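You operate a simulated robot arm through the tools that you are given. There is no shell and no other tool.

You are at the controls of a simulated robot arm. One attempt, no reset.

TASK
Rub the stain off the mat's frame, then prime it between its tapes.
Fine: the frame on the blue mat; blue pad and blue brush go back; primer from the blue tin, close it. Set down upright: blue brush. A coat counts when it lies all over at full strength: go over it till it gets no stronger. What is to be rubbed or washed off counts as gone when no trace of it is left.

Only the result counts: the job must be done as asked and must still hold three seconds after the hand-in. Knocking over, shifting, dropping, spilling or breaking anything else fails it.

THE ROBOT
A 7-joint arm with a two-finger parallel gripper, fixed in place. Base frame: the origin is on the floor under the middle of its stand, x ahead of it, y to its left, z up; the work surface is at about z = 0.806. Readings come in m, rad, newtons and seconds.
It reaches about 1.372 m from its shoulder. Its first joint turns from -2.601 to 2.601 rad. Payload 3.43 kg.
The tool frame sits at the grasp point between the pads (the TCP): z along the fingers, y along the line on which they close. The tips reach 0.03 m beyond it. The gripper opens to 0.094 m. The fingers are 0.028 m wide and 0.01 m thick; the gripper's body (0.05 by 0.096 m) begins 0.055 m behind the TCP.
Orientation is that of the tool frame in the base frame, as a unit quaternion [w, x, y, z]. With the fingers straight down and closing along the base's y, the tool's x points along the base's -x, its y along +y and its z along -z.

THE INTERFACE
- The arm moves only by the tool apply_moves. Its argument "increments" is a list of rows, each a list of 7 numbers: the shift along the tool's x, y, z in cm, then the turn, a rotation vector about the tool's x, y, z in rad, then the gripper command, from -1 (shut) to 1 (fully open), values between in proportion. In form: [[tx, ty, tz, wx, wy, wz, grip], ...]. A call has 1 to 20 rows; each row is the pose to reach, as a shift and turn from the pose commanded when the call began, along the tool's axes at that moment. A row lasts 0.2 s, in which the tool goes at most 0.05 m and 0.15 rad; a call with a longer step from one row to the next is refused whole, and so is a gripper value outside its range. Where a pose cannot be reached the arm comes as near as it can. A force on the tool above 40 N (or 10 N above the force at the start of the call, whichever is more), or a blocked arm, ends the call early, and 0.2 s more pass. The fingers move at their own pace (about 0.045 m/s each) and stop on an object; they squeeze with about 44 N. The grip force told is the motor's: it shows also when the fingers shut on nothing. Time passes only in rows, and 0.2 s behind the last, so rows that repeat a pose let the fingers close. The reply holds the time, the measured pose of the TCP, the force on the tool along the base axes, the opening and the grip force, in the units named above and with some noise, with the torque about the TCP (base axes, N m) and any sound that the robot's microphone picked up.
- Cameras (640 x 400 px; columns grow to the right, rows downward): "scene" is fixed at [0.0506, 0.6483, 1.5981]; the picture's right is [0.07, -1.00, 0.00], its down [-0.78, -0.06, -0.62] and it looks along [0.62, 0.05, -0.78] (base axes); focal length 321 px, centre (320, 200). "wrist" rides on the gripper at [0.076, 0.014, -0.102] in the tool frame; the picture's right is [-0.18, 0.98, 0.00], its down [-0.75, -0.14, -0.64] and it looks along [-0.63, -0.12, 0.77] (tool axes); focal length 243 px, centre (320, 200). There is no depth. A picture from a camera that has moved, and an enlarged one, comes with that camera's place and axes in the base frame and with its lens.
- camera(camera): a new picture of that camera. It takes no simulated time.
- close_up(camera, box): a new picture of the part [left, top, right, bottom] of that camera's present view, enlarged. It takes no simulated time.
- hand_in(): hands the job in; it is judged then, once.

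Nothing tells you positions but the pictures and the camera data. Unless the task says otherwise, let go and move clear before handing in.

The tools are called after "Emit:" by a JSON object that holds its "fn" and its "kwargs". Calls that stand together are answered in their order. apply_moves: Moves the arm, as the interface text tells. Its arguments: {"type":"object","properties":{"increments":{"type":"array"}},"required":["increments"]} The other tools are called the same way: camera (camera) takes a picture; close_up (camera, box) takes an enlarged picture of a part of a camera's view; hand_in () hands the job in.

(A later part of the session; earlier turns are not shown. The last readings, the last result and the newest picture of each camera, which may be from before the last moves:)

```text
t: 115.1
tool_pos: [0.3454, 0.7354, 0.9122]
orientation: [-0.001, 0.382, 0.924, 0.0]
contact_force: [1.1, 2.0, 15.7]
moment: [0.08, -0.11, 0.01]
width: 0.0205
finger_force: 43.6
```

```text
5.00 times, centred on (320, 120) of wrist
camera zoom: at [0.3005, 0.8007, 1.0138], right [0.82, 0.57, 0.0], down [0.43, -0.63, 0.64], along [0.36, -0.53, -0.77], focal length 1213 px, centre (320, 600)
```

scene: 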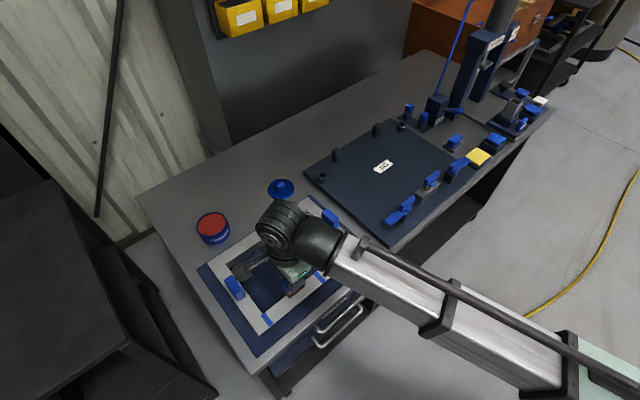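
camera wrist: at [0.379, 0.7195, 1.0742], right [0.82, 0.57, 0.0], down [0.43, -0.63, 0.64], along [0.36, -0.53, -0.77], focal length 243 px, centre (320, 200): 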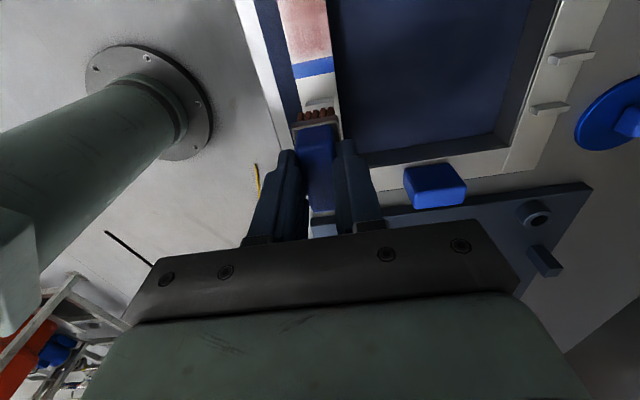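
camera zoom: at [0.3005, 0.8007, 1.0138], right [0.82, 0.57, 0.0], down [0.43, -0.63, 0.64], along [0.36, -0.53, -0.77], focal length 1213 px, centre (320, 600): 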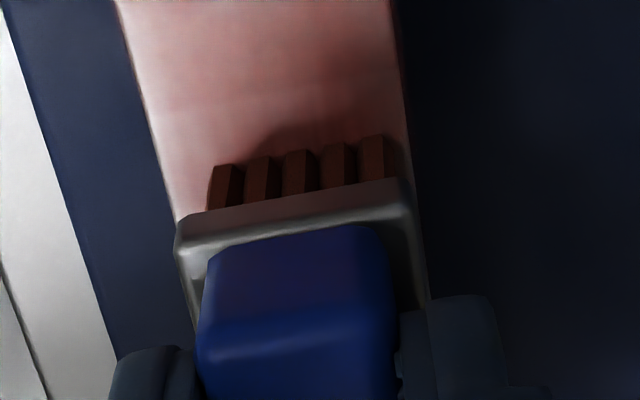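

Emit:
{"fn": "apply_moves", "kwargs": {"increments": [[0, -1.0, 0, 0, 0, 0, -1], [2, -1.0, 0, 0, 0, 0, -1], [4, -1.0, 0, 0, 0, 0, -1], [6.1, -1.0, 0, 0, 0, 0, -1], [5, -0.5, 0, 0, 0, 0, -1], [6.1, 0, 0, 0, 0, 0, -1], [5, 0.4, 0, 0, 0, 0, -1], [6.1, 0.8, 0, 0, 0, 0, -1], [4, 0.8, 0, 0, 0, 0, -1], [2, 0.8, 0, 0, 0, 0, -1], [0, 0.8, 0, 0, 0, 0, -1], [-2, 0.8, 0, 0, 0, 0, -1], [-4, 0.8, 0, 0, 0, 0, -1], [-5.7, 0.8, 0, 0, 0, 0, -1], [-4.7, 0.4, 0, 0, 0, 0, -1], [-5.7, 0, 0, 0, 0, 0, -1], [-4.7, -0.5, 0, 0, 0, 0, -1], [-5.7, -1.0, 0, 0, 0, 0, -1], [-4, -1.0, 0, 0, 0, 0, -1], [-2, -1.0, 0, 0, 0, 0, -1]]}}

Emit:
{"fn": "close_up", "kwargs": {"camera": "scene", "box": [250, 250, 350, 335]}}

Emit:
{"fn": "close_up", "kwargs": {"camera": "wrist", "box": [240, 0, 390, 150]}}

```text
t: 119.3
tool_pos: [0.3528, 0.714, 0.9119]
orientation: [0.001, 0.383, 0.924, -0.001]
contact_force: [5.2, -5.9, 20.8]
moment: [-0.3, -0.32, 0.01]
width: 0.0207
finger_force: 44.0
```

```text
4.71 times, centred on (300, 292) of scene
camera zoom: at [0.0506, 0.6483, 1.5981], right [0.07, -1.0, 0.0], down [-0.78, -0.06, -0.62], along [0.62, 0.05, -0.78], focal length 1510 px, centre (414, -235)
```

zoom: 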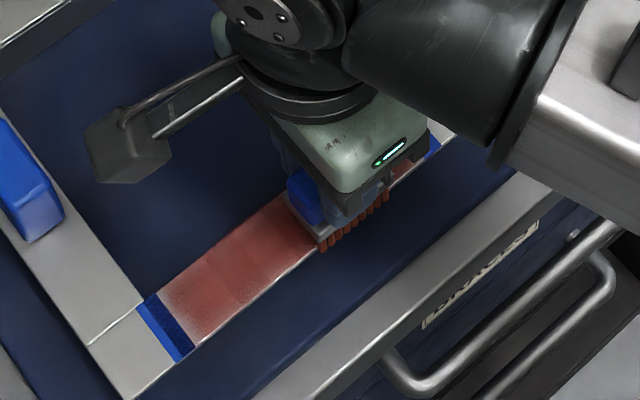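

```text
2.67 times, centred on (315, 75) of wrist
camera zoom: at [0.3068, 0.779, 1.013], right [0.83, 0.56, 0.0], down [0.43, -0.63, 0.64], along [0.36, -0.53, -0.77], focal length 647 px, centre (333, 533)
```

zoom: 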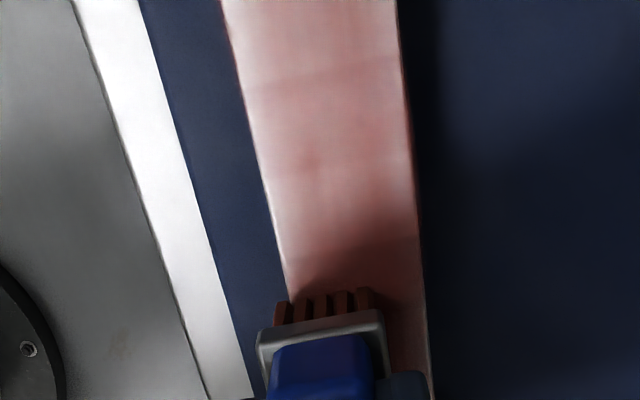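

I'll do another dip-and-spread cycle.

Emit:
{"fn": "apply_moves", "kwargs": {"increments": [[0, 0, -3, 0, 0, 0, -1], [0, 0, -6.9, 0, 0, 0, -1], [0, 4.5, -6.9, 0, 0, 0, -1], [0, 9, -6.9, 0, 0, 0, -1], [0.5, 13.5, -6.9, 0, 0, 0, -1], [1.5, 17.8, -6.9, 0, 0, 0, -1], [2.5, 22, -6.9, 0, 0, 0, -1], [4, 26, -6.9, 0, 0, 0, -1], [5.5, 30, -6.9, 0, 0, 0, -1], [6.64, 33.17, -6.9, 0, 0, 0, -1], [6.64, 33.17, -6.9, 0, 0, 0, -1], [6.64, 33.17, -3.5, 0, 0, 0, -1], [6.64, 33.17, -1, 0, 0, 0, -1], [6.64, 33.17, 0, 0, 0, 0, -1], [6.64, 33.17, 0.2, 0, 0, 0, -1], [6.64, 33.17, 0.27, 0, 0, 0, -1], [6.64, 33.17, 0.27, 0, 0, 0, -1], [6.64, 33.17, 0.27, 0, 0, 0, -1], [6.64, 33.17, 0.27, 0, 0, 0, -1]]}}

Emit:
{"fn": "close_up", "kwargs": {"camera": "scene", "box": [250, 250, 350, 335]}}

Emit:
{"fn": "close_up", "kwargs": {"camera": "scene", "box": [180, 180, 250, 250]}}

```text
t: 123.3
tool_pos: [0.5385, 0.9957, 0.909]
orientation: [0.001, 0.382, 0.924, 0.0]
contact_force: [-1.0, -0.2, 1.4]
moment: [0.0, 0.02, 0.04]
width: 0.0205
finger_force: 44.0
```

```text
4.71 times, centred on (300, 292) of scene
camera zoom: at [0.0506, 0.6483, 1.5981], right [0.07, -1.0, 0.0], down [-0.78, -0.06, -0.62], along [0.62, 0.05, -0.78], focal length 1510 px, centre (414, -235)
```

zoom: 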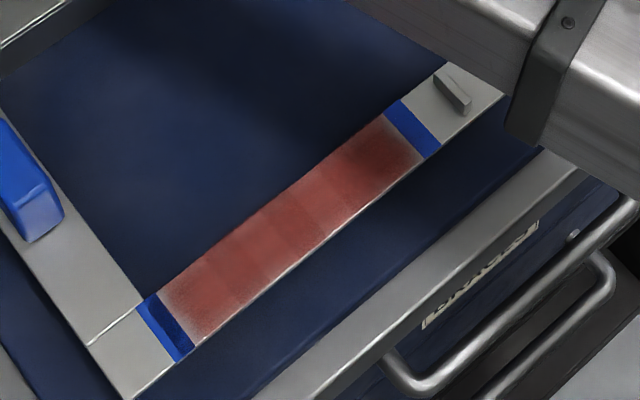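

```text
5.71 times, centred on (215, 215) of scene
camera zoom: at [0.0506, 0.6483, 1.5981], right [0.07, -1.0, 0.0], down [-0.78, -0.06, -0.62], along [0.62, 0.05, -0.78], focal length 1834 px, centre (920, 114)
```

zoom: 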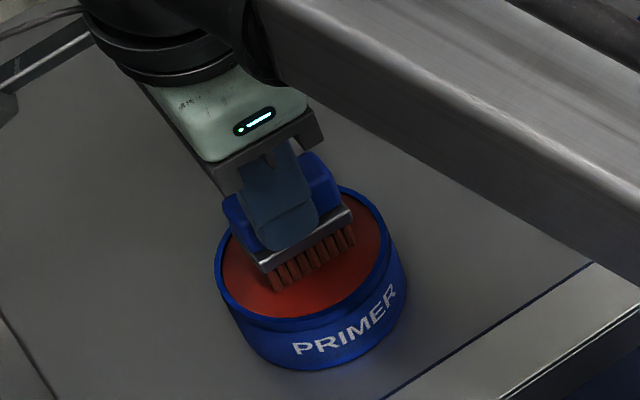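

Emit:
{"fn": "apply_moves", "kwargs": {"increments": [[0, 0, 0.06, 0, 0, 0, -1], [0, 0, 0.1, 0, 0, 0, -1], [0, 0, 0.1, 0, 0, 0, -1], [0, 0, 0.1, 0, 0, 0, -1], [0, 0, 0.1, 0, 0, 0, -1], [0, 0, -0.5, 0, 0, 0, -1], [0, 0, -2, 0, 0, 0, -1], [0, 0, -3, 0, 0, 0, -1], [0, 0, -3, 0, 0, 0, -1]]}}

Emit:
{"fn": "close_up", "kwargs": {"camera": "scene", "box": [180, 180, 250, 250]}}

Emit:
{"fn": "close_up", "kwargs": {"camera": "scene", "box": [265, 265, 335, 325]}}

```text
t: 125.3
tool_pos: [0.5398, 0.9968, 0.9393]
orientation: [0.0, 0.383, 0.924, -0.002]
contact_force: [0.2, 0.6, -0.4]
moment: [0.0, 0.02, 0.03]
width: 0.0209
finger_force: 44.3
```

```text
5.71 times, centred on (215, 215) of scene
camera zoom: at [0.0506, 0.6483, 1.5981], right [0.07, -1.0, 0.0], down [-0.78, -0.06, -0.62], along [0.62, 0.05, -0.78], focal length 1834 px, centre (920, 114)
```

zoom: 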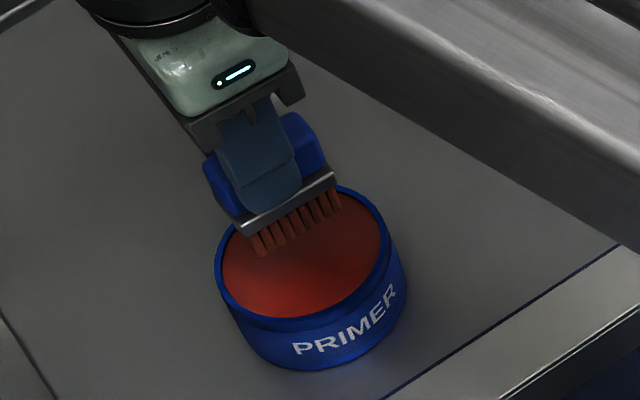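

```text
6.67 times, centred on (300, 295) of scene
camera zoom: at [0.0506, 0.6483, 1.5981], right [0.07, -1.0, 0.0], down [-0.78, -0.06, -0.62], along [0.62, 0.05, -0.78], focal length 2140 px, centre (453, -433)
```

zoom: 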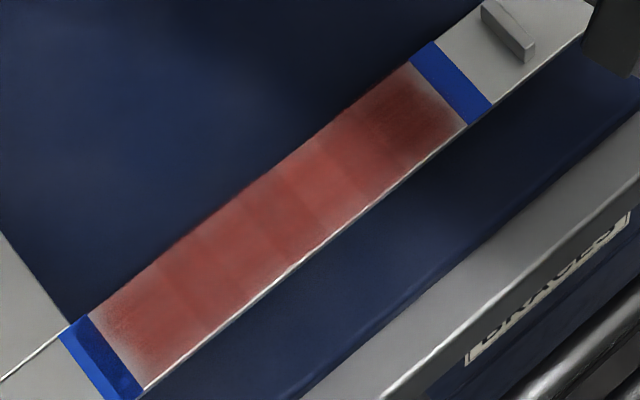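

The coat is patchy: the mid-line is building, but the ends by the tapes and the edges are weaker. With a fresh load I'll start at the right end and dwell there.

Emit:
{"fn": "apply_moves", "kwargs": {"increments": [[0, 0, -2.5, 0, 0, 0, -1], [-2, 0, -4, 0, 0, 0, -1], [-5, -2.5, -4, 0, 0, 0, -1], [-8, -5.5, -4, 0, 0, 0, -1], [-10.59, -9, -4, 0, 0, 0, -1], [-10.59, -13.5, -4, 0, 0, 0, -1], [-10.59, -18, -4, 0, 0, 0, -1], [-10.59, -22.5, -4, 0, 0, 0, -1], [-10.59, -27, -4, 0, 0, 0, -1], [-10.59, -31, -4, 0, 0, 0, -1], [-10.59, -32.17, -4, 0, 0, 0, -1], [-10.59, -32.17, -1, 0, 0, 0, -1], [-10.59, -32.17, 1.5, 0, 0, 0, -1], [-10.59, -32.17, 2.4, 0, 0, 0, -1], [-10.59, -32.17, 2.65, 0, 0, 0, -1], [-10.59, -32.17, 2.7, 0, 0, 0, -1], [-10.59, -32.17, 2.7, 0, 0, 0, -1]]}}

Emit:
{"fn": "close_up", "kwargs": {"camera": "scene", "box": [290, 250, 350, 300]}}

```text
t: 128.9
tool_pos: [0.3854, 0.6943, 0.9122]
orientation: [0.0, 0.382, 0.924, 0.0]
contact_force: [-3.1, 3.4, 17.5]
moment: [0.1, 0.14, 0.0]
width: 0.0207
finger_force: 43.7
```

```text
8.00 times, centred on (320, 275) of scene
camera zoom: at [0.0506, 0.6483, 1.5981], right [0.07, -1.0, 0.0], down [-0.78, -0.06, -0.62], along [0.62, 0.05, -0.78], focal length 2568 px, centre (320, -400)
```

zoom: 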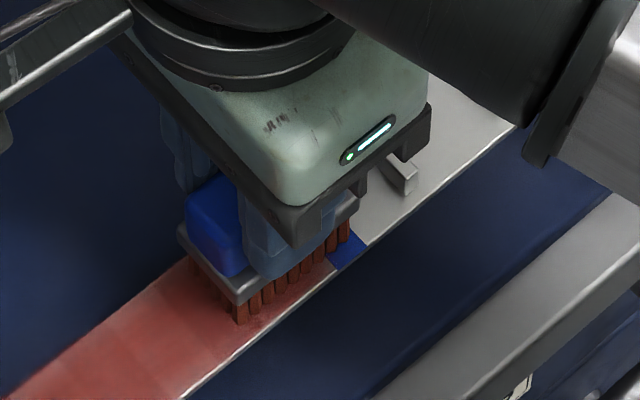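

Emit:
{"fn": "apply_moves", "kwargs": {"increments": [[0, 0.8, 0, 0, 0, 0, -1], [0.8, 0.8, 0, 0, 0, 0, -1], [0, 0.4, 0, 0, 0, 0, -1], [0.8, 0, 0, 0, 0, 0, -1], [0, -0.4, 0, 0, 0, 0, -1], [0.8, -0.9, 0, 0, 0, 0, -1], [0, -1.0, 0, 0, 0, 0, -1], [2, -1.0, 0.01, 0, 0, 0, -1], [4, -1.0, 0.02, 0, 0, 0, -1], [6, -1.0, 0.03, 0, 0, 0, -1], [8, -1.0, 0.04, 0, 0, 0, -1], [10, -1.0, 0.05, 0, 0, 0, -1], [12.1, -1.0, 0.06, 0, 0, 0, -1], [11.2, -0.5, 0.06, 0, 0, 0, -1], [12.1, 0, 0.06, 0, 0, 0, -1], [11.2, 0.5, 0.06, 0, 0, 0, -1], [12.1, 0.8, 0.06, 0, 0, 0, -1], [10, 0.8, 0.05, 0, 0, 0, -1], [8, 0.8, 0.04, 0, 0, 0, -1], [6, 0.8, 0.03, 0, 0, 0, -1]]}}

Emit:
{"fn": "close_up", "kwargs": {"camera": "scene", "box": [265, 265, 335, 325]}}

Emit:
{"fn": "close_up", "kwargs": {"camera": "wrist", "box": [240, 0, 390, 150]}}

```text
t: 133.1
tool_pos: [0.3472, 0.7411, 0.9104]
orientation: [-0.001, 0.382, 0.924, 0.0]
contact_force: [-5.4, 5.5, 28.6]
moment: [0.33, 0.33, 0.02]
width: 0.0209
finger_force: 43.9
```

```text
6.67 times, centred on (300, 295) of scene
camera zoom: at [0.0506, 0.6483, 1.5981], right [0.07, -1.0, 0.0], down [-0.78, -0.06, -0.62], along [0.62, 0.05, -0.78], focal length 2140 px, centre (453, -433)
```

zoom: 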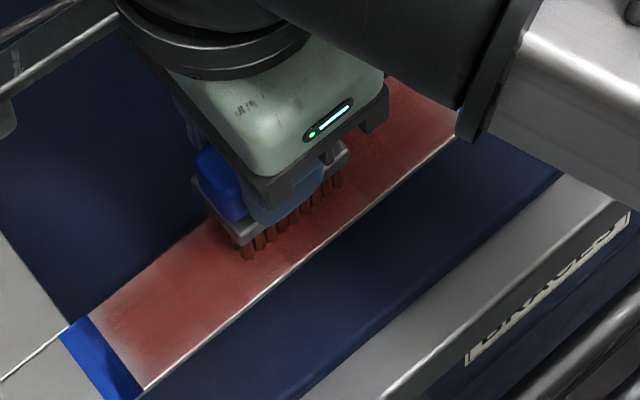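

```text
2.67 times, centred on (315, 75) of wrist
camera zoom: at [0.304, 0.8055, 1.0125], right [0.82, 0.57, 0.0], down [0.43, -0.63, 0.64], along [0.36, -0.53, -0.77], focal length 647 px, centre (333, 533)
```

zoom: 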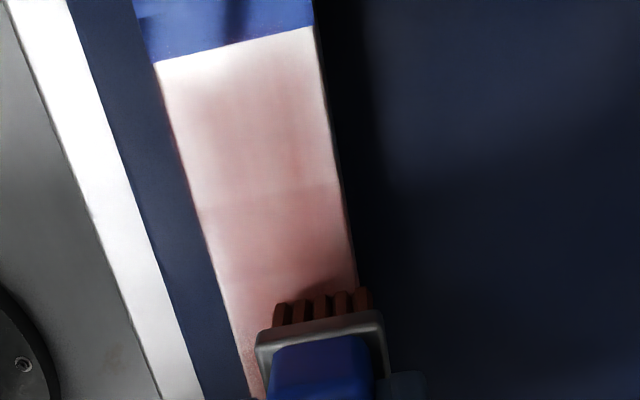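

Emit:
{"fn": "apply_moves", "kwargs": {"increments": [[-2, 0, -0.06, 0, 0, 0, -1], [-4, 0, -0.07, 0, 0, 0, -1], [-6, 0, -0.08, 0, 0, 0, -1], [-6, -0.8, -0.08, 0, 0, 0, -1], [-4, -0.8, -0.06, 0, 0, 0, -1], [-2, -0.8, -0.05, 0, 0, 0, -1], [0, -0.8, -0.04, 0, 0, 0, -1], [2, -0.8, -0.03, 0, 0, 0, -1], [4, -0.8, -0.02, 0, 0, 0, -1], [6.15, -0.8, 0, 0, 0, 0, -1], [5.2, -1.3, 0, 0, 0, 0, -1], [6.15, -1.8, 0, 0, 0, 0, -1], [5.2, -1.8, 0, 0, 0, 0, -1], [6.15, -1.0, 0, 0, 0, 0, -1], [5.2, -0.4, 0, 0, 0, 0, -1], [6.15, 0, 0, 0, 0, 0, -1], [4, -0.4, -0.02, 0, 0, 0, -1], [2, -0.4, -0.03, 0, 0, 0, -1], [0, -0.4, -0.05, 0, 0, 0, -1], [-2, -0.4, -0.06, 0, 0, 0, -1]]}}

Emit:
{"fn": "close_up", "kwargs": {"camera": "scene", "box": [265, 265, 335, 325]}}

Emit:
{"fn": "close_up", "kwargs": {"camera": "wrist", "box": [240, 0, 390, 150]}}

```text
t: 137.3
tool_pos: [0.3614, 0.7225, 0.911]
orientation: [0.001, 0.383, 0.924, -0.001]
contact_force: [-0.9, 1.4, 2.3]
moment: [0.08, 0.08, 0.04]
width: 0.0209
finger_force: 44.1
```

```text
6.67 times, centred on (300, 295) of scene
camera zoom: at [0.0506, 0.6483, 1.5981], right [0.07, -1.0, 0.0], down [-0.78, -0.06, -0.62], along [0.62, 0.05, -0.78], focal length 2140 px, centre (453, -433)
```

zoom: 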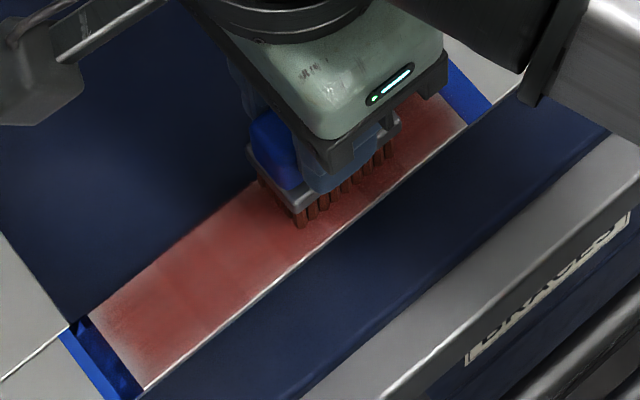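

```text
2.67 times, centred on (315, 75) of wrist
camera zoom: at [0.3167, 0.7882, 1.0125], right [0.82, 0.57, 0.0], down [0.43, -0.63, 0.64], along [0.36, -0.53, -0.77], focal length 647 px, centre (333, 533)
```

zoom: 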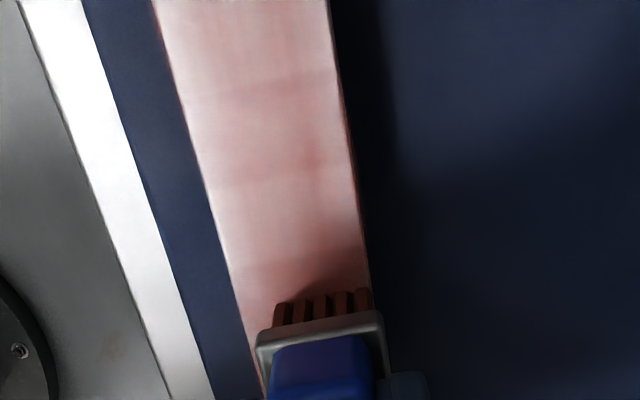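

Emit:
{"fn": "apply_moves", "kwargs": {"increments": [[0, 0, -3, 0, 0, 0, -1], [0, 0, -6.9, 0, 0, 0, -1], [0, 4.5, -6.9, 0, 0, 0, -1], [0, 9, -6.9, 0, 0, 0, -1], [0.5, 13.5, -6.9, 0, 0, 0, -1], [1.5, 17.8, -6.9, 0, 0, 0, -1], [2.5, 22, -6.9, 0, 0, 0, -1], [4, 26, -6.9, 0, 0, 0, -1], [5.5, 29.5, -6.9, 0, 0, 0, -1], [6.59, 31.77, -6.9, 0, 0, 0, -1], [6.59, 31.77, -6.9, 0, 0, 0, -1], [6.59, 31.77, -3.5, 0, 0, 0, -1], [6.59, 31.77, -1, 0, 0, 0, -1], [6.59, 31.77, 0, 0, 0, 0, -1], [6.59, 31.77, 0.25, 0, 0, 0, -1], [6.59, 31.77, 0.4, 0, 0, 0, -1], [6.59, 31.77, 0.45, 0, 0, 0, -1], [6.59, 31.77, 0.45, 0, 0, 0, -1], [6.59, 31.77, 0.45, 0, 0, 0, -1], [6.59, 31.77, 0.45, 0, 0, 0, -1]]}}

Emit:
{"fn": "close_up", "kwargs": {"camera": "scene", "box": [265, 265, 335, 325]}}

Emit:
{"fn": "close_up", "kwargs": {"camera": "scene", "box": [180, 180, 250, 250]}}

```text
t: 141.5
tool_pos: [0.5396, 0.9957, 0.9082]
orientation: [-0.001, 0.383, 0.924, 0.001]
contact_force: [2.4, 3.8, 15.1]
moment: [0.17, -0.18, 0.0]
width: 0.0207
finger_force: 44.1
```

```text
6.67 times, centred on (300, 295) of scene
camera zoom: at [0.0506, 0.6483, 1.5981], right [0.07, -1.0, 0.0], down [-0.78, -0.06, -0.62], along [0.62, 0.05, -0.78], focal length 2140 px, centre (453, -433)
```

zoom: 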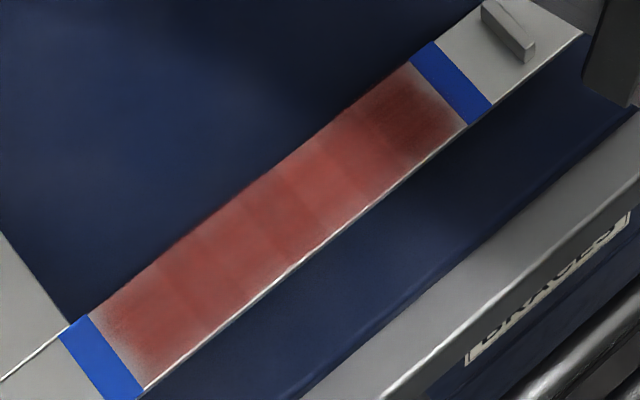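

```text
5.71 times, centred on (215, 215) of scene
camera zoom: at [0.0506, 0.6483, 1.5981], right [0.07, -1.0, 0.0], down [-0.78, -0.06, -0.62], along [0.62, 0.05, -0.78], focal length 1834 px, centre (920, 114)
```

zoom: 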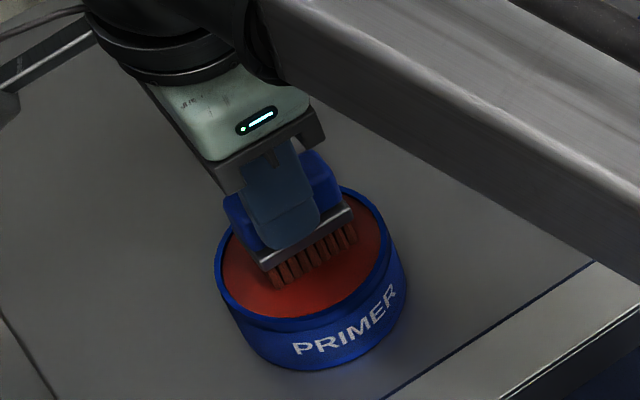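

Emit:
{"fn": "close_up", "kwargs": {"camera": "scene", "box": [302, 268, 332, 290]}}

Emit:
{"fn": "close_up", "kwargs": {"camera": "scene", "box": [270, 295, 300, 325]}}

```text
16.00 times, centred on (317, 279) of scene
camera zoom: at [0.0506, 0.6483, 1.5981], right [0.07, -1.0, 0.0], down [-0.78, -0.06, -0.62], along [0.62, 0.05, -0.78], focal length 5135 px, centre (368, -1064)
```

zoom: 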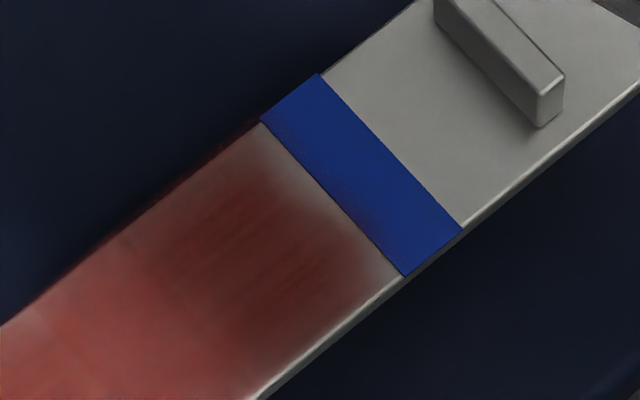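

```text
13.33 times, centred on (285, 310) of scene
camera zoom: at [0.0506, 0.6483, 1.5981], right [0.07, -1.0, 0.0], down [-0.78, -0.06, -0.62], along [0.62, 0.05, -0.78], focal length 4279 px, centre (787, -1267)
```

zoom: 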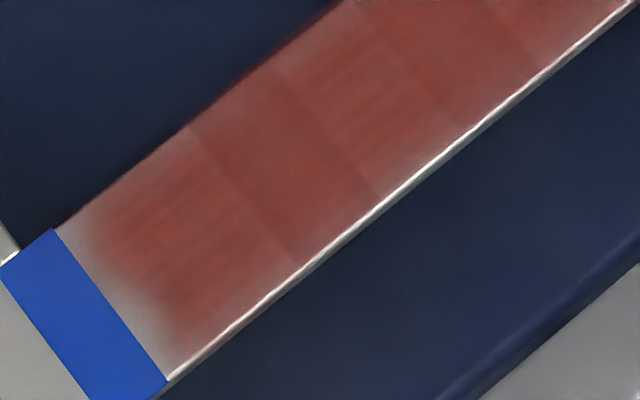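

The close-up shows bare slivers beside both tapes and pale bands along the rail's long edges. The tapes seem to hold the bristles up when the brush overlaps them. This time I'll stop the bristle ends right at the tape edges and spend the load on the edges.

Emit:
{"fn": "apply_moves", "kwargs": {"increments": [[0, 0, -0.5, 0, 0, 0, -1], [0, 0, -3, 0, 0, 0, -1], [0, 0, -3, 0, 0, 0, -1], [0, 0, -3, 0, 0, 0, -1], [-1, 0, -6.5, 0, 0, 0, -1], [-3, -2.5, -7.1, 0, 0, 0, -1], [-4.64, -6.5, -7.1, 0, 0, 0, -1], [-4.64, -11, -7.1, 0, 0, 0, -1], [-4.64, -15.5, -7.1, 0, 0, 0, -1], [-4.64, -20, -7.1, 0, 0, 0, -1], [-4.64, -24.5, -7.1, 0, 0, 0, -1], [-4.64, -28.5, -7.1, 0, 0, 0, -1], [-3.5, -31.5, -7.1, 0, 0, 0, -1], [-1, -32.17, -5, 0, 0, 0, -1], [0.16, -32.17, -2.5, 0, 0, 0, -1], [0.16, -32.17, -1, 0, 0, 0, -1], [0.16, -32.17, -0.6, 0, 0, 0, -1], [0.16, -32.17, -0.5, 0, 0, 0, -1], [0.16, -32.17, -0.5, 0, 0, 0, -1]]}}

Emit:
{"fn": "close_up", "kwargs": {"camera": "wrist", "box": [270, 50, 370, 150]}}

```text
t: 145.5
tool_pos: [0.3109, 0.7706, 0.9111]
orientation: [0.0, 0.382, 0.924, -0.001]
contact_force: [0.6, -0.1, -1.1]
moment: [0.01, 0.02, 0.02]
width: 0.0206
finger_force: 44.1
```

```text
4.00 times, centred on (320, 100) of wrist
camera zoom: at [0.266, 0.8353, 1.0134], right [0.82, 0.57, 0.0], down [0.43, -0.63, 0.64], along [0.36, -0.53, -0.77], focal length 970 px, centre (320, 600)
```

zoom: 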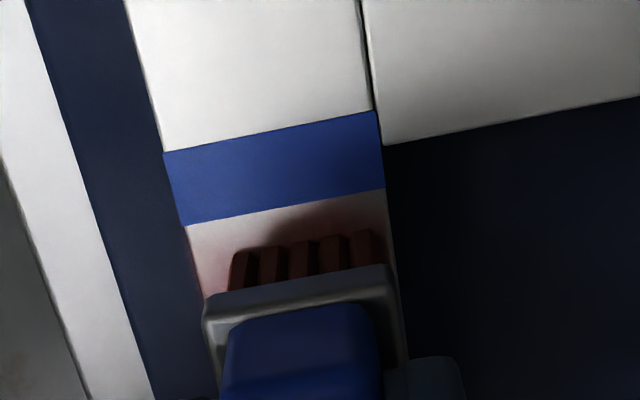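

Emit:
{"fn": "apply_moves", "kwargs": {"increments": [[0.5, 0, 0.1, 0, 0, 0, -1], [0.55, 0, 0.16, 0, 0, 0, -1], [0.55, 0.5, 0.16, 0, 0, 0, -1], [0.55, 1.0, 0.16, 0, 0, 0, -1], [0.55, 0.5, 0.16, 0, 0, 0, -1], [0.55, 0, 0.16, 0, 0, 0, -1], [0.55, -0.5, 0.16, 0, 0, 0, -1], [0.55, -1.0, 0.16, 0, 0, 0, -1], [0.55, -0.5, 0.16, 0, 0, 0, -1], [0.55, 0, 0.16, 0, 0, 0, -1], [0.55, 0.6, 0.16, 0, 0, 0, -1], [0.55, 0, 0.16, 0, 0, 0, -1], [0.55, -0.6, 0.16, 0, 0, 0, -1], [0.55, 0, 0.16, 0, 0, 0, -1]]}}

Emit:
{"fn": "close_up", "kwargs": {"camera": "wrist", "box": [270, 50, 370, 150]}}

Emit:
{"fn": "close_up", "kwargs": {"camera": "scene", "box": [255, 285, 305, 335]}}

```text
t: 148.5
tool_pos: [0.3049, 0.7731, 0.9118]
orientation: [0.0, 0.382, 0.924, -0.002]
contact_force: [-3.0, -2.8, 11.2]
moment: [-0.13, 0.15, -0.02]
width: 0.0209
finger_force: 43.8
```

```text
4.00 times, centred on (320, 100) of wrist
camera zoom: at [0.2612, 0.8375, 1.0123], right [0.82, 0.57, 0.0], down [0.43, -0.63, 0.64], along [0.36, -0.53, -0.77], focal length 970 px, centre (320, 600)
```

zoom: 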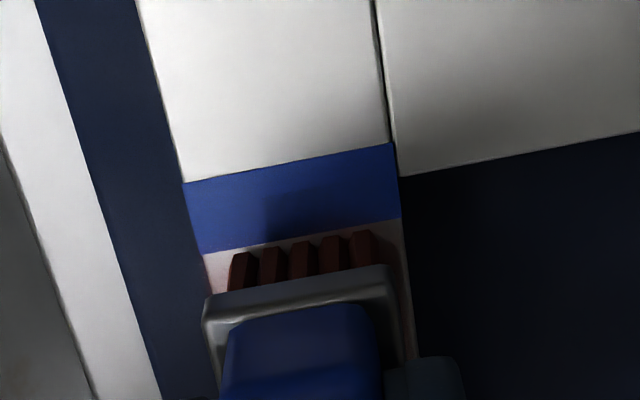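

```text
8.00 times, centred on (280, 310) of scene
camera zoom: at [0.0506, 0.6483, 1.5981], right [0.07, -1.0, 0.0], down [-0.78, -0.06, -0.62], along [0.62, 0.05, -0.78], focal length 2568 px, centre (640, -680)
```

zoom: 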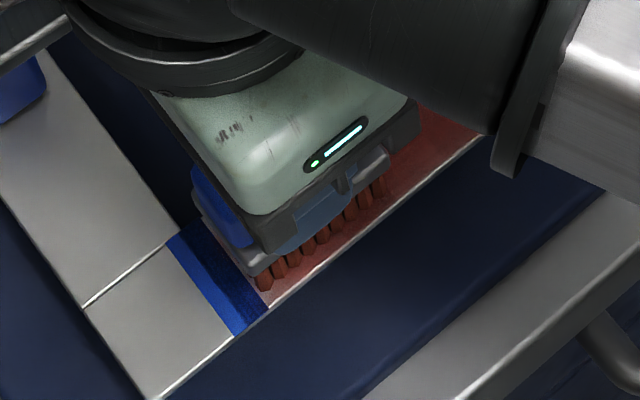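

Emit:
{"fn": "apply_moves", "kwargs": {"increments": [[0.1, 0, 0, 0, 0, 0, -1], [0.1, 1.0, 0, 0, 0, 0, -1], [-1, 1.0, 0, 0, 0, 0, -1], [-2.5, 1.0, 0, 0, 0, 0, -1], [-4, 1.0, 0, 0, 0, 0, -1], [-5.5, 1.0, 0, 0, 0, 0, -1], [-7, 1.0, -0.02, 0, 0, 0, -1], [-7, 1.0, -0.02, 0, 0, 0, -1]]}}

Emit:
{"fn": "close_up", "kwargs": {"camera": "wrist", "box": [220, 0, 360, 120]}}

Emit:
{"fn": "close_up", "kwargs": {"camera": "scene", "box": [265, 290, 305, 325]}}

```text
t: 150.3
tool_pos: [0.3632, 0.7308, 0.9119]
orientation: [0.0, 0.383, 0.924, -0.001]
contact_force: [0.4, -0.6, 0.1]
moment: [-0.01, 0.02, -0.03]
width: 0.0208
finger_force: 43.7
```

```text
3.33 times, centred on (290, 60) of wrist
camera zoom: at [0.319, 0.7957, 1.0124], right [0.83, 0.57, 0.0], down [0.43, -0.63, 0.64], along [0.36, -0.53, -0.77], focal length 809 px, centre (420, 667)
```

zoom: 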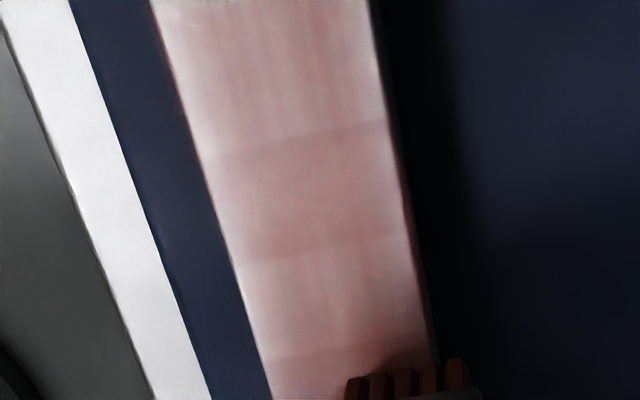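

```text
11.43 times, centred on (285, 308) of scene
camera zoom: at [0.0506, 0.6483, 1.5981], right [0.07, -1.0, 0.0], down [-0.78, -0.06, -0.62], along [0.62, 0.05, -0.78], focal length 3668 px, centre (720, -1029)
```

zoom: 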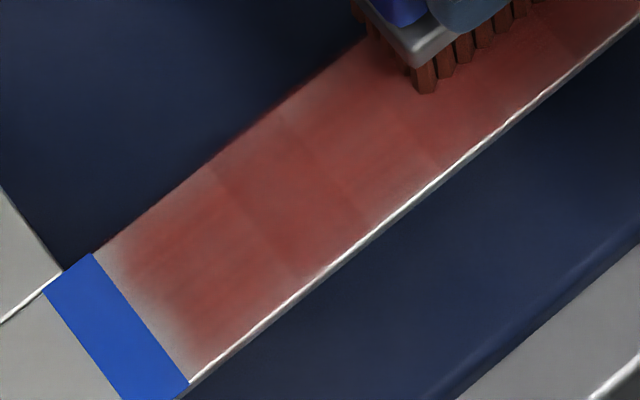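

Emit:
{"fn": "apply_moves", "kwargs": {"increments": [[0, 0, 0.05, 0, 0, 0, -1], [0, 0, 0.1, 0, 0, 0, -1], [0, 0, 0.1, 0, 0, 0, -1]]}}

```text
t: 151.1
tool_pos: [0.3628, 0.7306, 0.91]
orientation: [0.0, 0.383, 0.924, 0.0]
contact_force: [2.4, -0.5, 13.3]
moment: [-0.02, -0.18, -0.01]
width: 0.0209
finger_force: 44.2
```

Emit:
{"fn": "apply_moves", "kwargs": {"increments": [[-1.2, 0, 0, 0, 0, 0, -1], [-2.4, 0, 0, 0, 0, 0, -1], [-3.35, 0, -0.01, 0, 0, 0, -1], [-3.4, -0.4, -0.01, 0, 0, 0, -1], [-3.4, -0.8, -0.01, 0, 0, 0, -1], [-3.4, -1.2, -0.01, 0, 0, 0, -1], [-3.4, -1.6, -0.01, 0, 0, 0, -1], [-3.4, -2.1, -0.01, 0, 0, 0, -1], [-3.4, -1.6, -0.01, 0, 0, 0, -1], [-3.4, -1.2, -0.01, 0, 0, 0, -1], [-3.4, -0.8, -0.01, 0, 0, 0, -1], [-3.4, -0.4, -0.01, 0, 0, 0, -1], [-3.4, 0, -0.01, 0, 0, 0, -1], [-3.4, -0.7, -0.01, 0, 0, 0, -1], [-3.4, -1.4, -0.01, 0, 0, 0, -1], [-3.4, -2.1, -0.01, 0, 0, 0, -1], [-2.4, -2.1, 0, 0, 0, 0, -1], [-1.2, -2.1, 0, 0, 0, 0, -1], [0, -2.1, 0, 0, 0, 0, -1], [1.2, -2.1, 0, 0, 0, 0, -1]]}}

Emit:
{"fn": "close_up", "kwargs": {"camera": "scene", "box": [295, 262, 335, 297]}}

Emit:
{"fn": "close_up", "kwargs": {"camera": "scene", "box": [265, 290, 305, 325]}}

```text
t: 155.3
tool_pos: [0.3403, 0.7251, 0.9106]
orientation: [0.0, 0.383, 0.924, 0.0]
contact_force: [2.0, -2.0, 6.3]
moment: [-0.07, -0.16, -0.07]
width: 0.0206
finger_force: 43.9
```

```text
11.43 times, centred on (315, 280) of scene
camera zoom: at [0.0506, 0.6483, 1.5981], right [0.07, -1.0, 0.0], down [-0.78, -0.06, -0.62], along [0.62, 0.05, -0.78], focal length 3668 px, centre (377, -709)
```

zoom: 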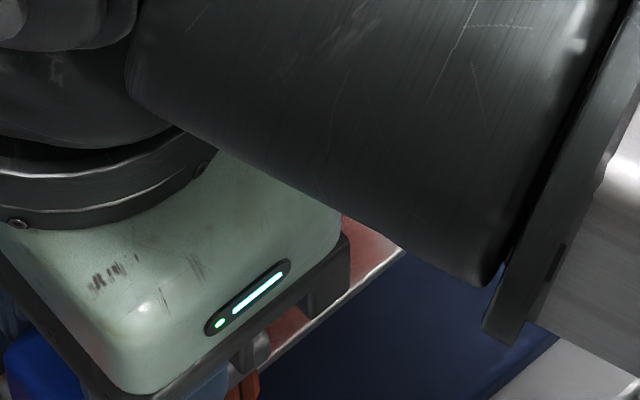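

```text
11.43 times, centred on (285, 308) of scene
camera zoom: at [0.0506, 0.6483, 1.5981], right [0.07, -1.0, 0.0], down [-0.78, -0.06, -0.62], along [0.62, 0.05, -0.78], focal length 3668 px, centre (720, -1029)
```

zoom: 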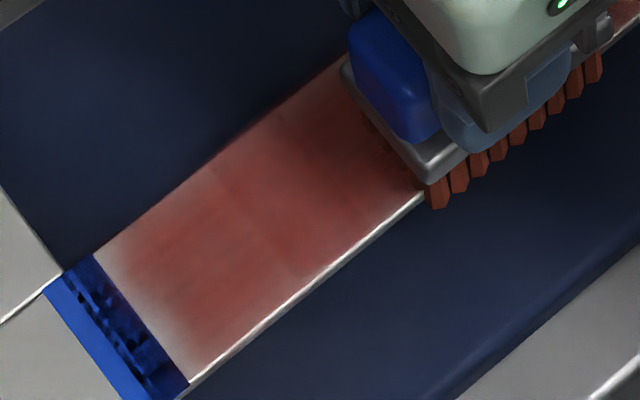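

Emit:
{"fn": "apply_moves", "kwargs": {"increments": [[1.2, 0, 0, 0, 0, 0, -1], [2.4, 0, 0, 0, 0, 0, -1], [3.6, 0, 0, 0, 0, 0, -1], [4.8, 0, 0, 0, 0, 0, -1], [5.8, 0, 0, 0, 0, 0, -1], [5.8, 0.4, 0, 0, 0, 0, -1], [5.8, 0.8, 0, 0, 0, 0, -1], [5.8, 1.2, 0, 0, 0, 0, -1], [5.8, 1.6, 0, 0, 0, 0, -1], [5.8, 2.0, 0, 0, 0, 0, -1], [5.8, 1.6, 0, 0, 0, 0, -1], [5.8, 1.2, 0, 0, 0, 0, -1], [5.8, 0.8, 0, 0, 0, 0, -1], [5.8, 0.4, 0, 0, 0, 0, -1], [5.8, 0, 0, 0, 0, 0, -1], [5.8, 0.7, 0, 0, 0, 0, -1], [5.8, 1.4, 0, 0, 0, 0, -1], [5.8, 2.0, 0, 0, 0, 0, -1], [4.6, 2.0, 0, 0, 0, 0, -1], [3.4, 2.0, 0, 0, 0, 0, -1]]}}

Emit:
{"fn": "close_up", "kwargs": {"camera": "scene", "box": [265, 290, 305, 325]}}

Emit:
{"fn": "close_up", "kwargs": {"camera": "wrist", "box": [240, 20, 360, 140]}}

```text
t: 159.5
tool_pos: [0.3302, 0.7633, 0.9113]
orientation: [-0.001, 0.382, 0.924, 0.001]
contact_force: [-3.5, 5.2, 21.1]
moment: [0.29, 0.18, -0.02]
width: 0.0209
finger_force: 44.0
```

```text
11.43 times, centred on (285, 308) of scene
camera zoom: at [0.0506, 0.6483, 1.5981], right [0.07, -1.0, 0.0], down [-0.78, -0.06, -0.62], along [0.62, 0.05, -0.78], focal length 3668 px, centre (720, -1029)
```

zoom: 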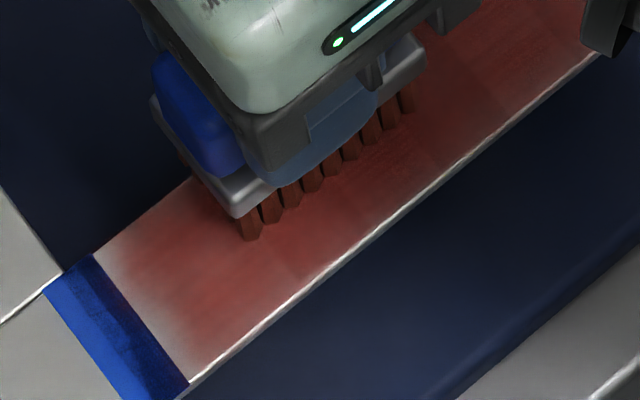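

```text
3.33 times, centred on (300, 80) of wrist
camera zoom: at [0.2855, 0.8272, 1.0116], right [0.82, 0.57, 0.0], down [0.43, -0.63, 0.64], along [0.36, -0.53, -0.77], focal length 809 px, centre (387, 600)
```

zoom: 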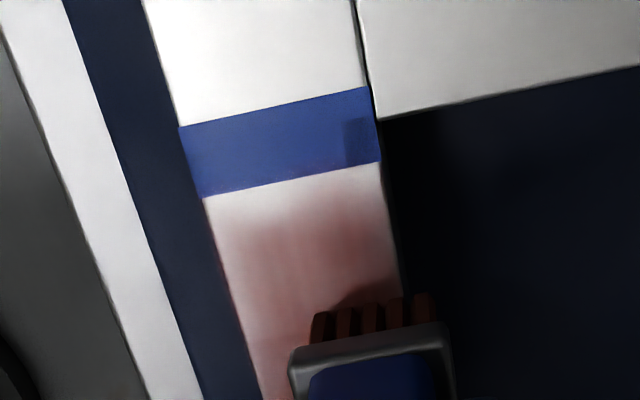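

Emit:
{"fn": "apply_moves", "kwargs": {"increments": [[0, 0, -3, 0, 0, 0, -1], [-1, 0, -6.9, 0, 0, 0, -1], [-2, 4, -6.9, 0, 0, 0, -1], [-2, 8.5, -6.9, 0, 0, 0, -1], [-2, 13, -6.9, 0, 0, 0, -1], [-2, 17.5, -6.9, 0, 0, 0, -1], [-1.5, 22, -6.9, 0, 0, 0, -1], [-0.5, 26, -6.9, 0, 0, 0, -1], [0.8, 29.5, -6.9, 0, 0, 0, -1], [1.69, 31.27, -6.9, 0, 0, 0, -1], [1.69, 31.27, -6.9, 0, 0, 0, -1], [1.69, 31.27, -3.5, 0, 0, 0, -1], [1.69, 31.27, -1, 0, 0, 0, -1], [1.69, 31.27, 0, 0, 0, 0, -1], [1.69, 31.27, 0.2, 0, 0, 0, -1], [1.69, 31.27, 0.3, 0, 0, 0, -1], [1.69, 31.27, 0.3, 0, 0, 0, -1], [1.69, 31.27, 0.3, 0, 0, 0, -1], [1.69, 31.27, 0.3, 0, 0, 0, -1]]}}

Emit:
{"fn": "close_up", "kwargs": {"camera": "scene", "box": [302, 268, 332, 290]}}

Emit:
{"fn": "close_up", "kwargs": {"camera": "scene", "box": [270, 295, 300, 325]}}

Emit:
{"fn": "close_up", "kwargs": {"camera": "scene", "box": [265, 265, 335, 325]}}

```text
t: 163.5
tool_pos: [0.5389, 0.9952, 0.9074]
orientation: [0.001, 0.383, 0.924, 0.0]
contact_force: [-0.6, 0.1, 2.9]
moment: [0.02, 0.05, 0.01]
width: 0.0208
finger_force: 43.7
```

```text
16.00 times, centred on (317, 279) of scene
camera zoom: at [0.0506, 0.6483, 1.5981], right [0.07, -1.0, 0.0], down [-0.78, -0.06, -0.62], along [0.62, 0.05, -0.78], focal length 5135 px, centre (368, -1064)
```

zoom: 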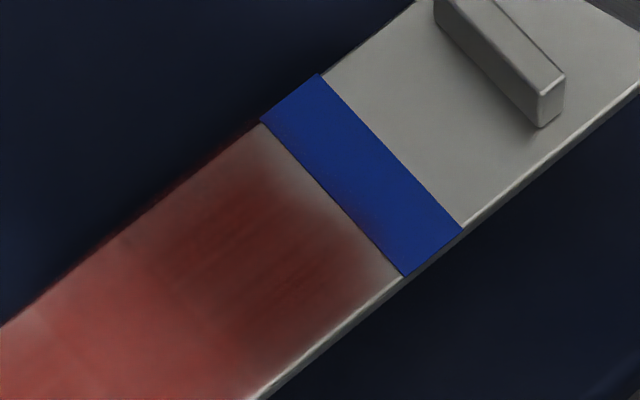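

```text
13.33 times, centred on (285, 310) of scene
camera zoom: at [0.0506, 0.6483, 1.5981], right [0.07, -1.0, 0.0], down [-0.78, -0.06, -0.62], along [0.62, 0.05, -0.78], focal length 4279 px, centre (787, -1267)
```

zoom: 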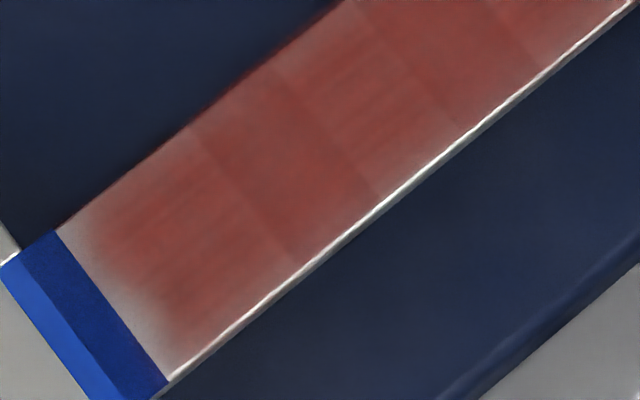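

```text
6.67 times, centred on (300, 295) of scene
camera zoom: at [0.0506, 0.6483, 1.5981], right [0.07, -1.0, 0.0], down [-0.78, -0.06, -0.62], along [0.62, 0.05, -0.78], focal length 2140 px, centre (453, -433)
```

zoom: 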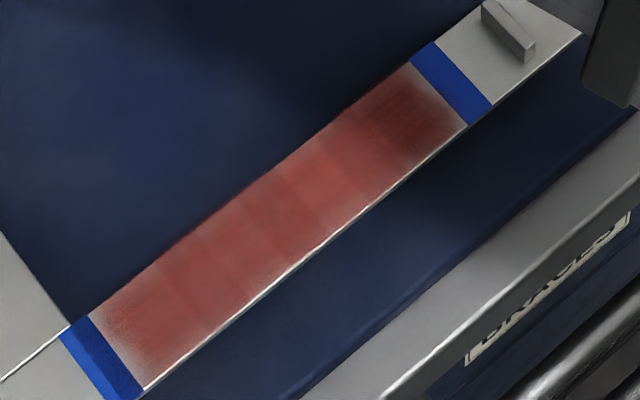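

The pictures before and after the last cycle look the same, so the coat seems to be near saturation. The soft edges may only be how the patch is drawn, so I'll do one more full cycle with a fresh load and compare again.

Emit:
{"fn": "apply_moves", "kwargs": {"increments": [[0, 0, 0.06, 0, 0, 0, -1], [0, 0, 0.06, 0, 0, 0, -1], [0, 0, 0.06, 0, 0, 0, -1], [0, 0, -0.5, 0, 0, 0, -1], [0, 0, -3, 0, 0, 0, -1], [0, 0, -3, 0, 0, 0, -1], [0, 0, -3, 0, 0, 0, -1], [-2, 0, -6.5, 0, 0, 0, -1], [-5, -2.5, -7.2, 0, 0, 0, -1], [-8, -5.5, -7.2, 0, 0, 0, -1], [-9.6, -9.5, -7.2, 0, 0, 0, -1], [-9.6, -14, -7.2, 0, 0, 0, -1], [-9.6, -18.5, -7.2, 0, 0, 0, -1], [-9.6, -23, -7.2, 0, 0, 0, -1], [-9.6, -27.5, -7.2, 0, 0, 0, -1], [-9.6, -31, -7.2, 0, 0, 0, -1], [-9.6, -33.07, -4, 0, 0, 0, -1], [-9.6, -33.07, -1.5, 0, 0, 0, -1], [-9.6, -33.07, -0.6, 0, 0, 0, -1], [-9.6, -33.07, -0.45, 0, 0, 0, -1]]}}

Emit:
{"fn": "close_up", "kwargs": {"camera": "scene", "box": [280, 250, 350, 310]}}

```text
t: 167.7
tool_pos: [0.3748, 0.6943, 0.9109]
orientation: [0.0, 0.383, 0.924, -0.001]
contact_force: [0.3, -0.7, -0.7]
moment: [0.01, 0.0, 0.04]
width: 0.0208
finger_force: 44.0
```

```text
6.67 times, centred on (315, 280) of scene
camera zoom: at [0.0506, 0.6483, 1.5981], right [0.07, -1.0, 0.0], down [-0.78, -0.06, -0.62], along [0.62, 0.05, -0.78], focal length 2140 px, centre (353, -333)
```

zoom: 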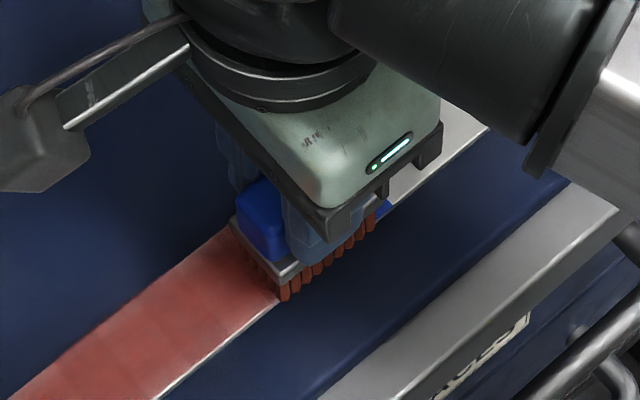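

Emit:
{"fn": "apply_moves", "kwargs": {"increments": [[0, 0, 0.1, 0, 0, 0, -1], [0, 0, 0.15, 0, 0, 0, -1], [1, 0, 0.15, 0, 0, 0, -1], [2, 0, 0.15, 0, 0, 0, -1], [3, 0, 0.15, 0, 0, 0, -1], [4, 0, 0.15, 0, 0, 0, -1], [5, 0, 0.15, 0, 0, 0, -1], [6, 0, 0.15, 0, 0, 0, -1], [7, 0, 0.15, 0, 0, 0, -1], [8, 0, 0.15, 0, 0, 0, -1], [9, 0, 0.15, 0, 0, 0, -1], [10.3, 0, 0.15, 0, 0, 0, -1], [10.3, 0.9, 0.15, 0, 0, 0, -1], [10.3, 1.7, 0.15, 0, 0, 0, -1], [9, 1.7, 0.15, 0, 0, 0, -1], [8, 1.7, 0.15, 0, 0, 0, -1], [7, 1.7, 0.15, 0, 0, 0, -1], [6, 1.7, 0.15, 0, 0, 0, -1], [5, 1.7, 0.15, 0, 0, 0, -1], [4, 1.7, 0.15, 0, 0, 0, -1]]}}

```text
t: 171.9
tool_pos: [0.3557, 0.7337, 0.9102]
orientation: [0.0, 0.383, 0.924, 0.0]
contact_force: [-4.4, 3.9, 15.5]
moment: [0.2, 0.25, 0.01]
width: 0.0208
finger_force: 44.3
```

Emit:
{"fn": "apply_moves", "kwargs": {"increments": [[-1, 0, 0, 0, 0, 0, -1], [-2, 0, 0, 0, 0, 0, -1], [-3, 0, 0, 0, 0, 0, -1], [-4, 0, 0, 0, 0, 0, -1], [-4, -0.8, 0, 0, 0, 0, -1], [-4, -1.6, 0, 0, 0, 0, -1], [-3, -1.6, 0, 0, 0, 0, -1], [-2, -1.6, 0, 0, 0, 0, -1], [-1, -1.6, 0, 0, 0, 0, -1], [0, -1.6, 0, 0, 0, 0, -1], [1, -1.6, 0, 0, 0, 0, -1], [2, -1.6, 0, 0, 0, 0, -1], [3, -1.6, 0, 0, 0, 0, -1], [4, -1.6, 0, 0, 0, 0, -1], [5, -1.6, 0, 0, 0, 0, -1], [6.3, -1.6, 0, 0, 0, 0, -1], [6.3, -0.8, 0, 0, 0, 0, -1], [6.3, 0, 0, 0, 0, 0, -1]]}}

Emit:
{"fn": "apply_moves", "kwargs": {"increments": [[0, 0, -3, 0, 0, 0, -1], [-1, 0, -6.9, 0, 0, 0, -1], [-4, 3, -7, 0, 0, 0, -1], [-5, 7.5, -7, 0, 0, 0, -1], [-5, 12, -7, 0, 0, 0, -1], [-5, 16.5, -7, 0, 0, 0, -1], [-5, 21, -7, 0, 0, 0, -1], [-4.5, 25, -7, 0, 0, 0, -1], [-2.5, 28.5, -7, 0, 0, 0, -1], [-0.66, 31.37, -7, 0, 0, 0, -1], [-0.66, 31.37, -7, 0, 0, 0, -1]]}}

Emit:
{"fn": "close_up", "kwargs": {"camera": "scene", "box": [302, 268, 332, 290]}}

Emit:
{"fn": "close_up", "kwargs": {"camera": "scene", "box": [270, 295, 300, 325]}}

Emit:
{"fn": "close_up", "kwargs": {"camera": "scene", "box": [265, 265, 335, 325]}}

```text
t: 175.7
tool_pos: [0.3124, 0.7805, 0.9098]
orientation: [0.0, 0.382, 0.924, 0.0]
contact_force: [-3.1, -1.5, 10.5]
moment: [-0.13, 0.11, -0.03]
width: 0.0206
finger_force: 44.0
```

```text
t: 178.1
tool_pos: [0.5391, 0.994, 0.9808]
orientation: [0.001, 0.383, 0.924, 0.0]
contact_force: [-0.3, 0.1, 0.0]
moment: [0.01, 0.01, -0.01]
width: 0.0205
finger_force: 43.5
```

```text
16.00 times, centred on (317, 279) of scene
camera zoom: at [0.0506, 0.6483, 1.5981], right [0.07, -1.0, 0.0], down [-0.78, -0.06, -0.62], along [0.62, 0.05, -0.78], focal length 5135 px, centre (368, -1064)
```

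zoom: 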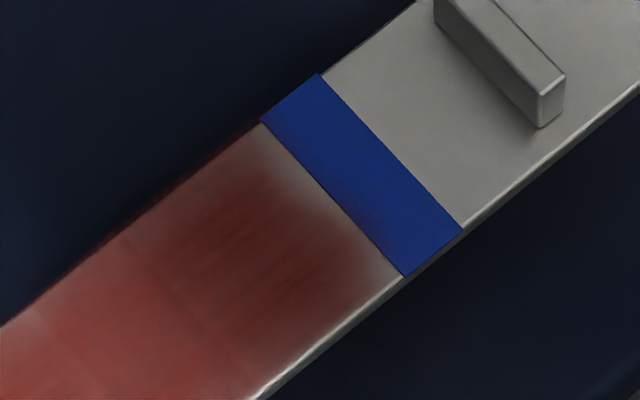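

```text
13.33 times, centred on (285, 310) of scene
camera zoom: at [0.0506, 0.6483, 1.5981], right [0.07, -1.0, 0.0], down [-0.78, -0.06, -0.62], along [0.62, 0.05, -0.78], focal length 4279 px, centre (787, -1267)
```

zoom: 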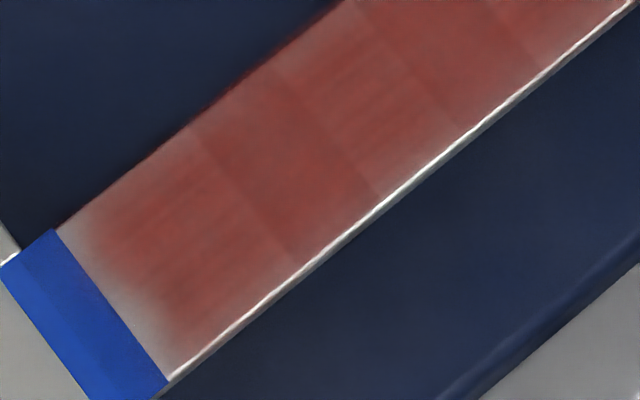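

```text
6.67 times, centred on (300, 295) of scene
camera zoom: at [0.0506, 0.6483, 1.5981], right [0.07, -1.0, 0.0], down [-0.78, -0.06, -0.62], along [0.62, 0.05, -0.78], focal length 2140 px, centre (453, -433)
```

zoom: 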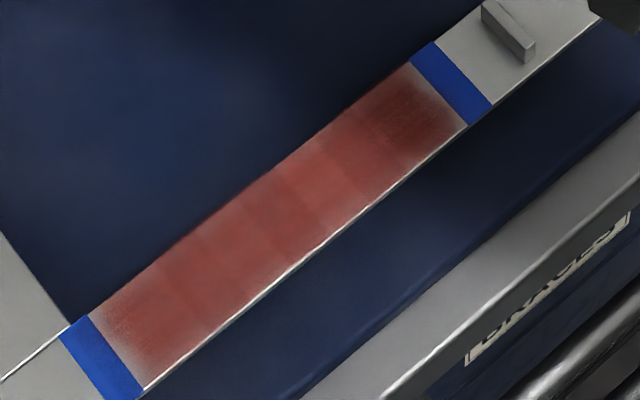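

Another fresh cycle made no visible change, even in the middle, so the coat is about saturated. As insurance for the ends and edges I'll do one last dip and a slow full pass.

Emit:
{"fn": "apply_moves", "kwargs": {"increments": [[0, 0, 3.5, 0, 0, 0, -1], [0, 0, 6, 0, 0, 0, -1], [0, 0, 7, 0, 0, 0, -1], [0, 0, 7.3, 0, 0, 0, -1], [0, 0, 7.38, 0, 0, 0, -1], [0, 0, 7.38, 0, 0, 0, -1], [0, 0, 7.38, 0, 0, 0, -1]]}}

Emit:
{"fn": "close_up", "kwargs": {"camera": "scene", "box": [180, 180, 250, 250]}}

```text
t: 179.7
tool_pos: [0.5379, 0.9944, 0.9069]
orientation: [0.002, 0.383, 0.924, 0.0]
contact_force: [1.8, -1.0, 3.3]
moment: [0.0, -0.07, 0.04]
width: 0.021
finger_force: 44.3
```

```text
5.71 times, centred on (215, 215) of scene
camera zoom: at [0.0506, 0.6483, 1.5981], right [0.07, -1.0, 0.0], down [-0.78, -0.06, -0.62], along [0.62, 0.05, -0.78], focal length 1834 px, centre (920, 114)
```

zoom: 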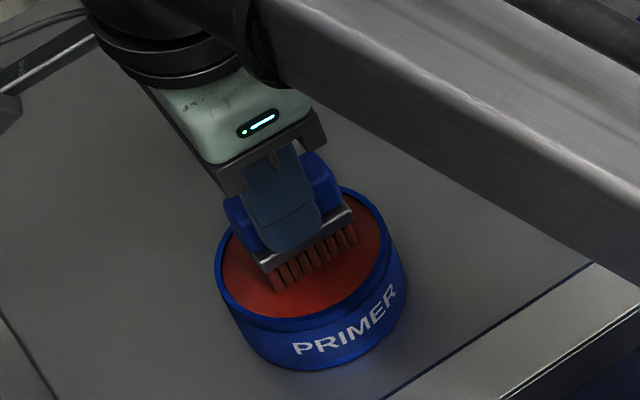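

Emit:
{"fn": "apply_moves", "kwargs": {"increments": [[0, 0, -0.5, 0, 0, 0, -1], [0, 0, -3, 0, 0, 0, -1], [0, 0, -3, 0, 0, 0, -1], [-1, 0, -6.5, 0, 0, 0, -1], [-3, -2.5, -7.3, 0, 0, 0, -1], [-4.64, -6.5, -7.3, 0, 0, 0, -1], [-4.64, -11, -7.3, 0, 0, 0, -1], [-4.64, -15.5, -7.3, 0, 0, 0, -1], [-4.64, -20, -7.3, 0, 0, 0, -1], [-4.64, -24.5, -7.3, 0, 0, 0, -1], [-4.64, -28.5, -7.3, 0, 0, 0, -1], [-3, -32, -6.5, 0, 0, 0, -1], [-0.2, -33.19, -4, 0, 0, 0, -1], [0.92, -33.19, -2, 0, 0, 0, -1], [0.92, -33.19, -0.8, 0, 0, 0, -1], [0.92, -33.19, -0.5, 0, 0, 0, -1], [0.92, -33.19, -0.4, 0, 0, 0, -1], [0.92, -33.19, -0.4, 0, 0, 0, -1]]}}

```text
t: 183.5
tool_pos: [0.2974, 0.769, 0.9093]
orientation: [0.0, 0.382, 0.924, 0.0]
contact_force: [-0.3, 1.2, 0.1]
moment: [0.0, 0.02, 0.01]
width: 0.0207
finger_force: 43.7
```

Emit:
{"fn": "apply_moves", "kwargs": {"increments": [[0, 0, 0.06, 0, 0, 0, -1], [0, 0, 0.1, 0, 0, 0, -1], [0, 0.5, 0.1, 0, 0, 0, -1], [0, 1.0, 0.1, 0, 0, 0, -1], [0, 1.5, 0.1, 0, 0, 0, -1], [0, 2.0, 0.1, 0, 0, 0, -1], [-1.1, 2.0, 0.09, 0, 0, 0, -1], [-2.2, 2.0, 0.08, 0, 0, 0, -1], [-3.3, 2.0, 0.07, 0, 0, 0, -1], [-4.4, 2.0, 0.06, 0, 0, 0, -1], [-5.5, 2.0, 0.06, 0, 0, 0, -1], [-6.6, 2.0, 0.05, 0, 0, 0, -1], [-7.7, 2.0, 0.05, 0, 0, 0, -1], [-8.8, 2.0, 0.04, 0, 0, 0, -1], [-9.9, 2.0, 0.04, 0, 0, 0, -1], [-10.7, 2.0, 0.03, 0, 0, 0, -1], [-10.7, 1.3, 0.03, 0, 0, 0, -1], [-10.7, 0.6, 0.03, 0, 0, 0, -1], [-10.7, 0, 0.03, 0, 0, 0, -1], [-9.6, 0, 0.04, 0, 0, 0, -1]]}}

```text
t: 187.7
tool_pos: [0.3653, 0.6998, 0.9092]
orientation: [0.002, 0.382, 0.924, 0.0]
contact_force: [0.9, -0.3, 0.2]
moment: [-0.03, -0.04, 0.02]
width: 0.0209
finger_force: 44.1
```

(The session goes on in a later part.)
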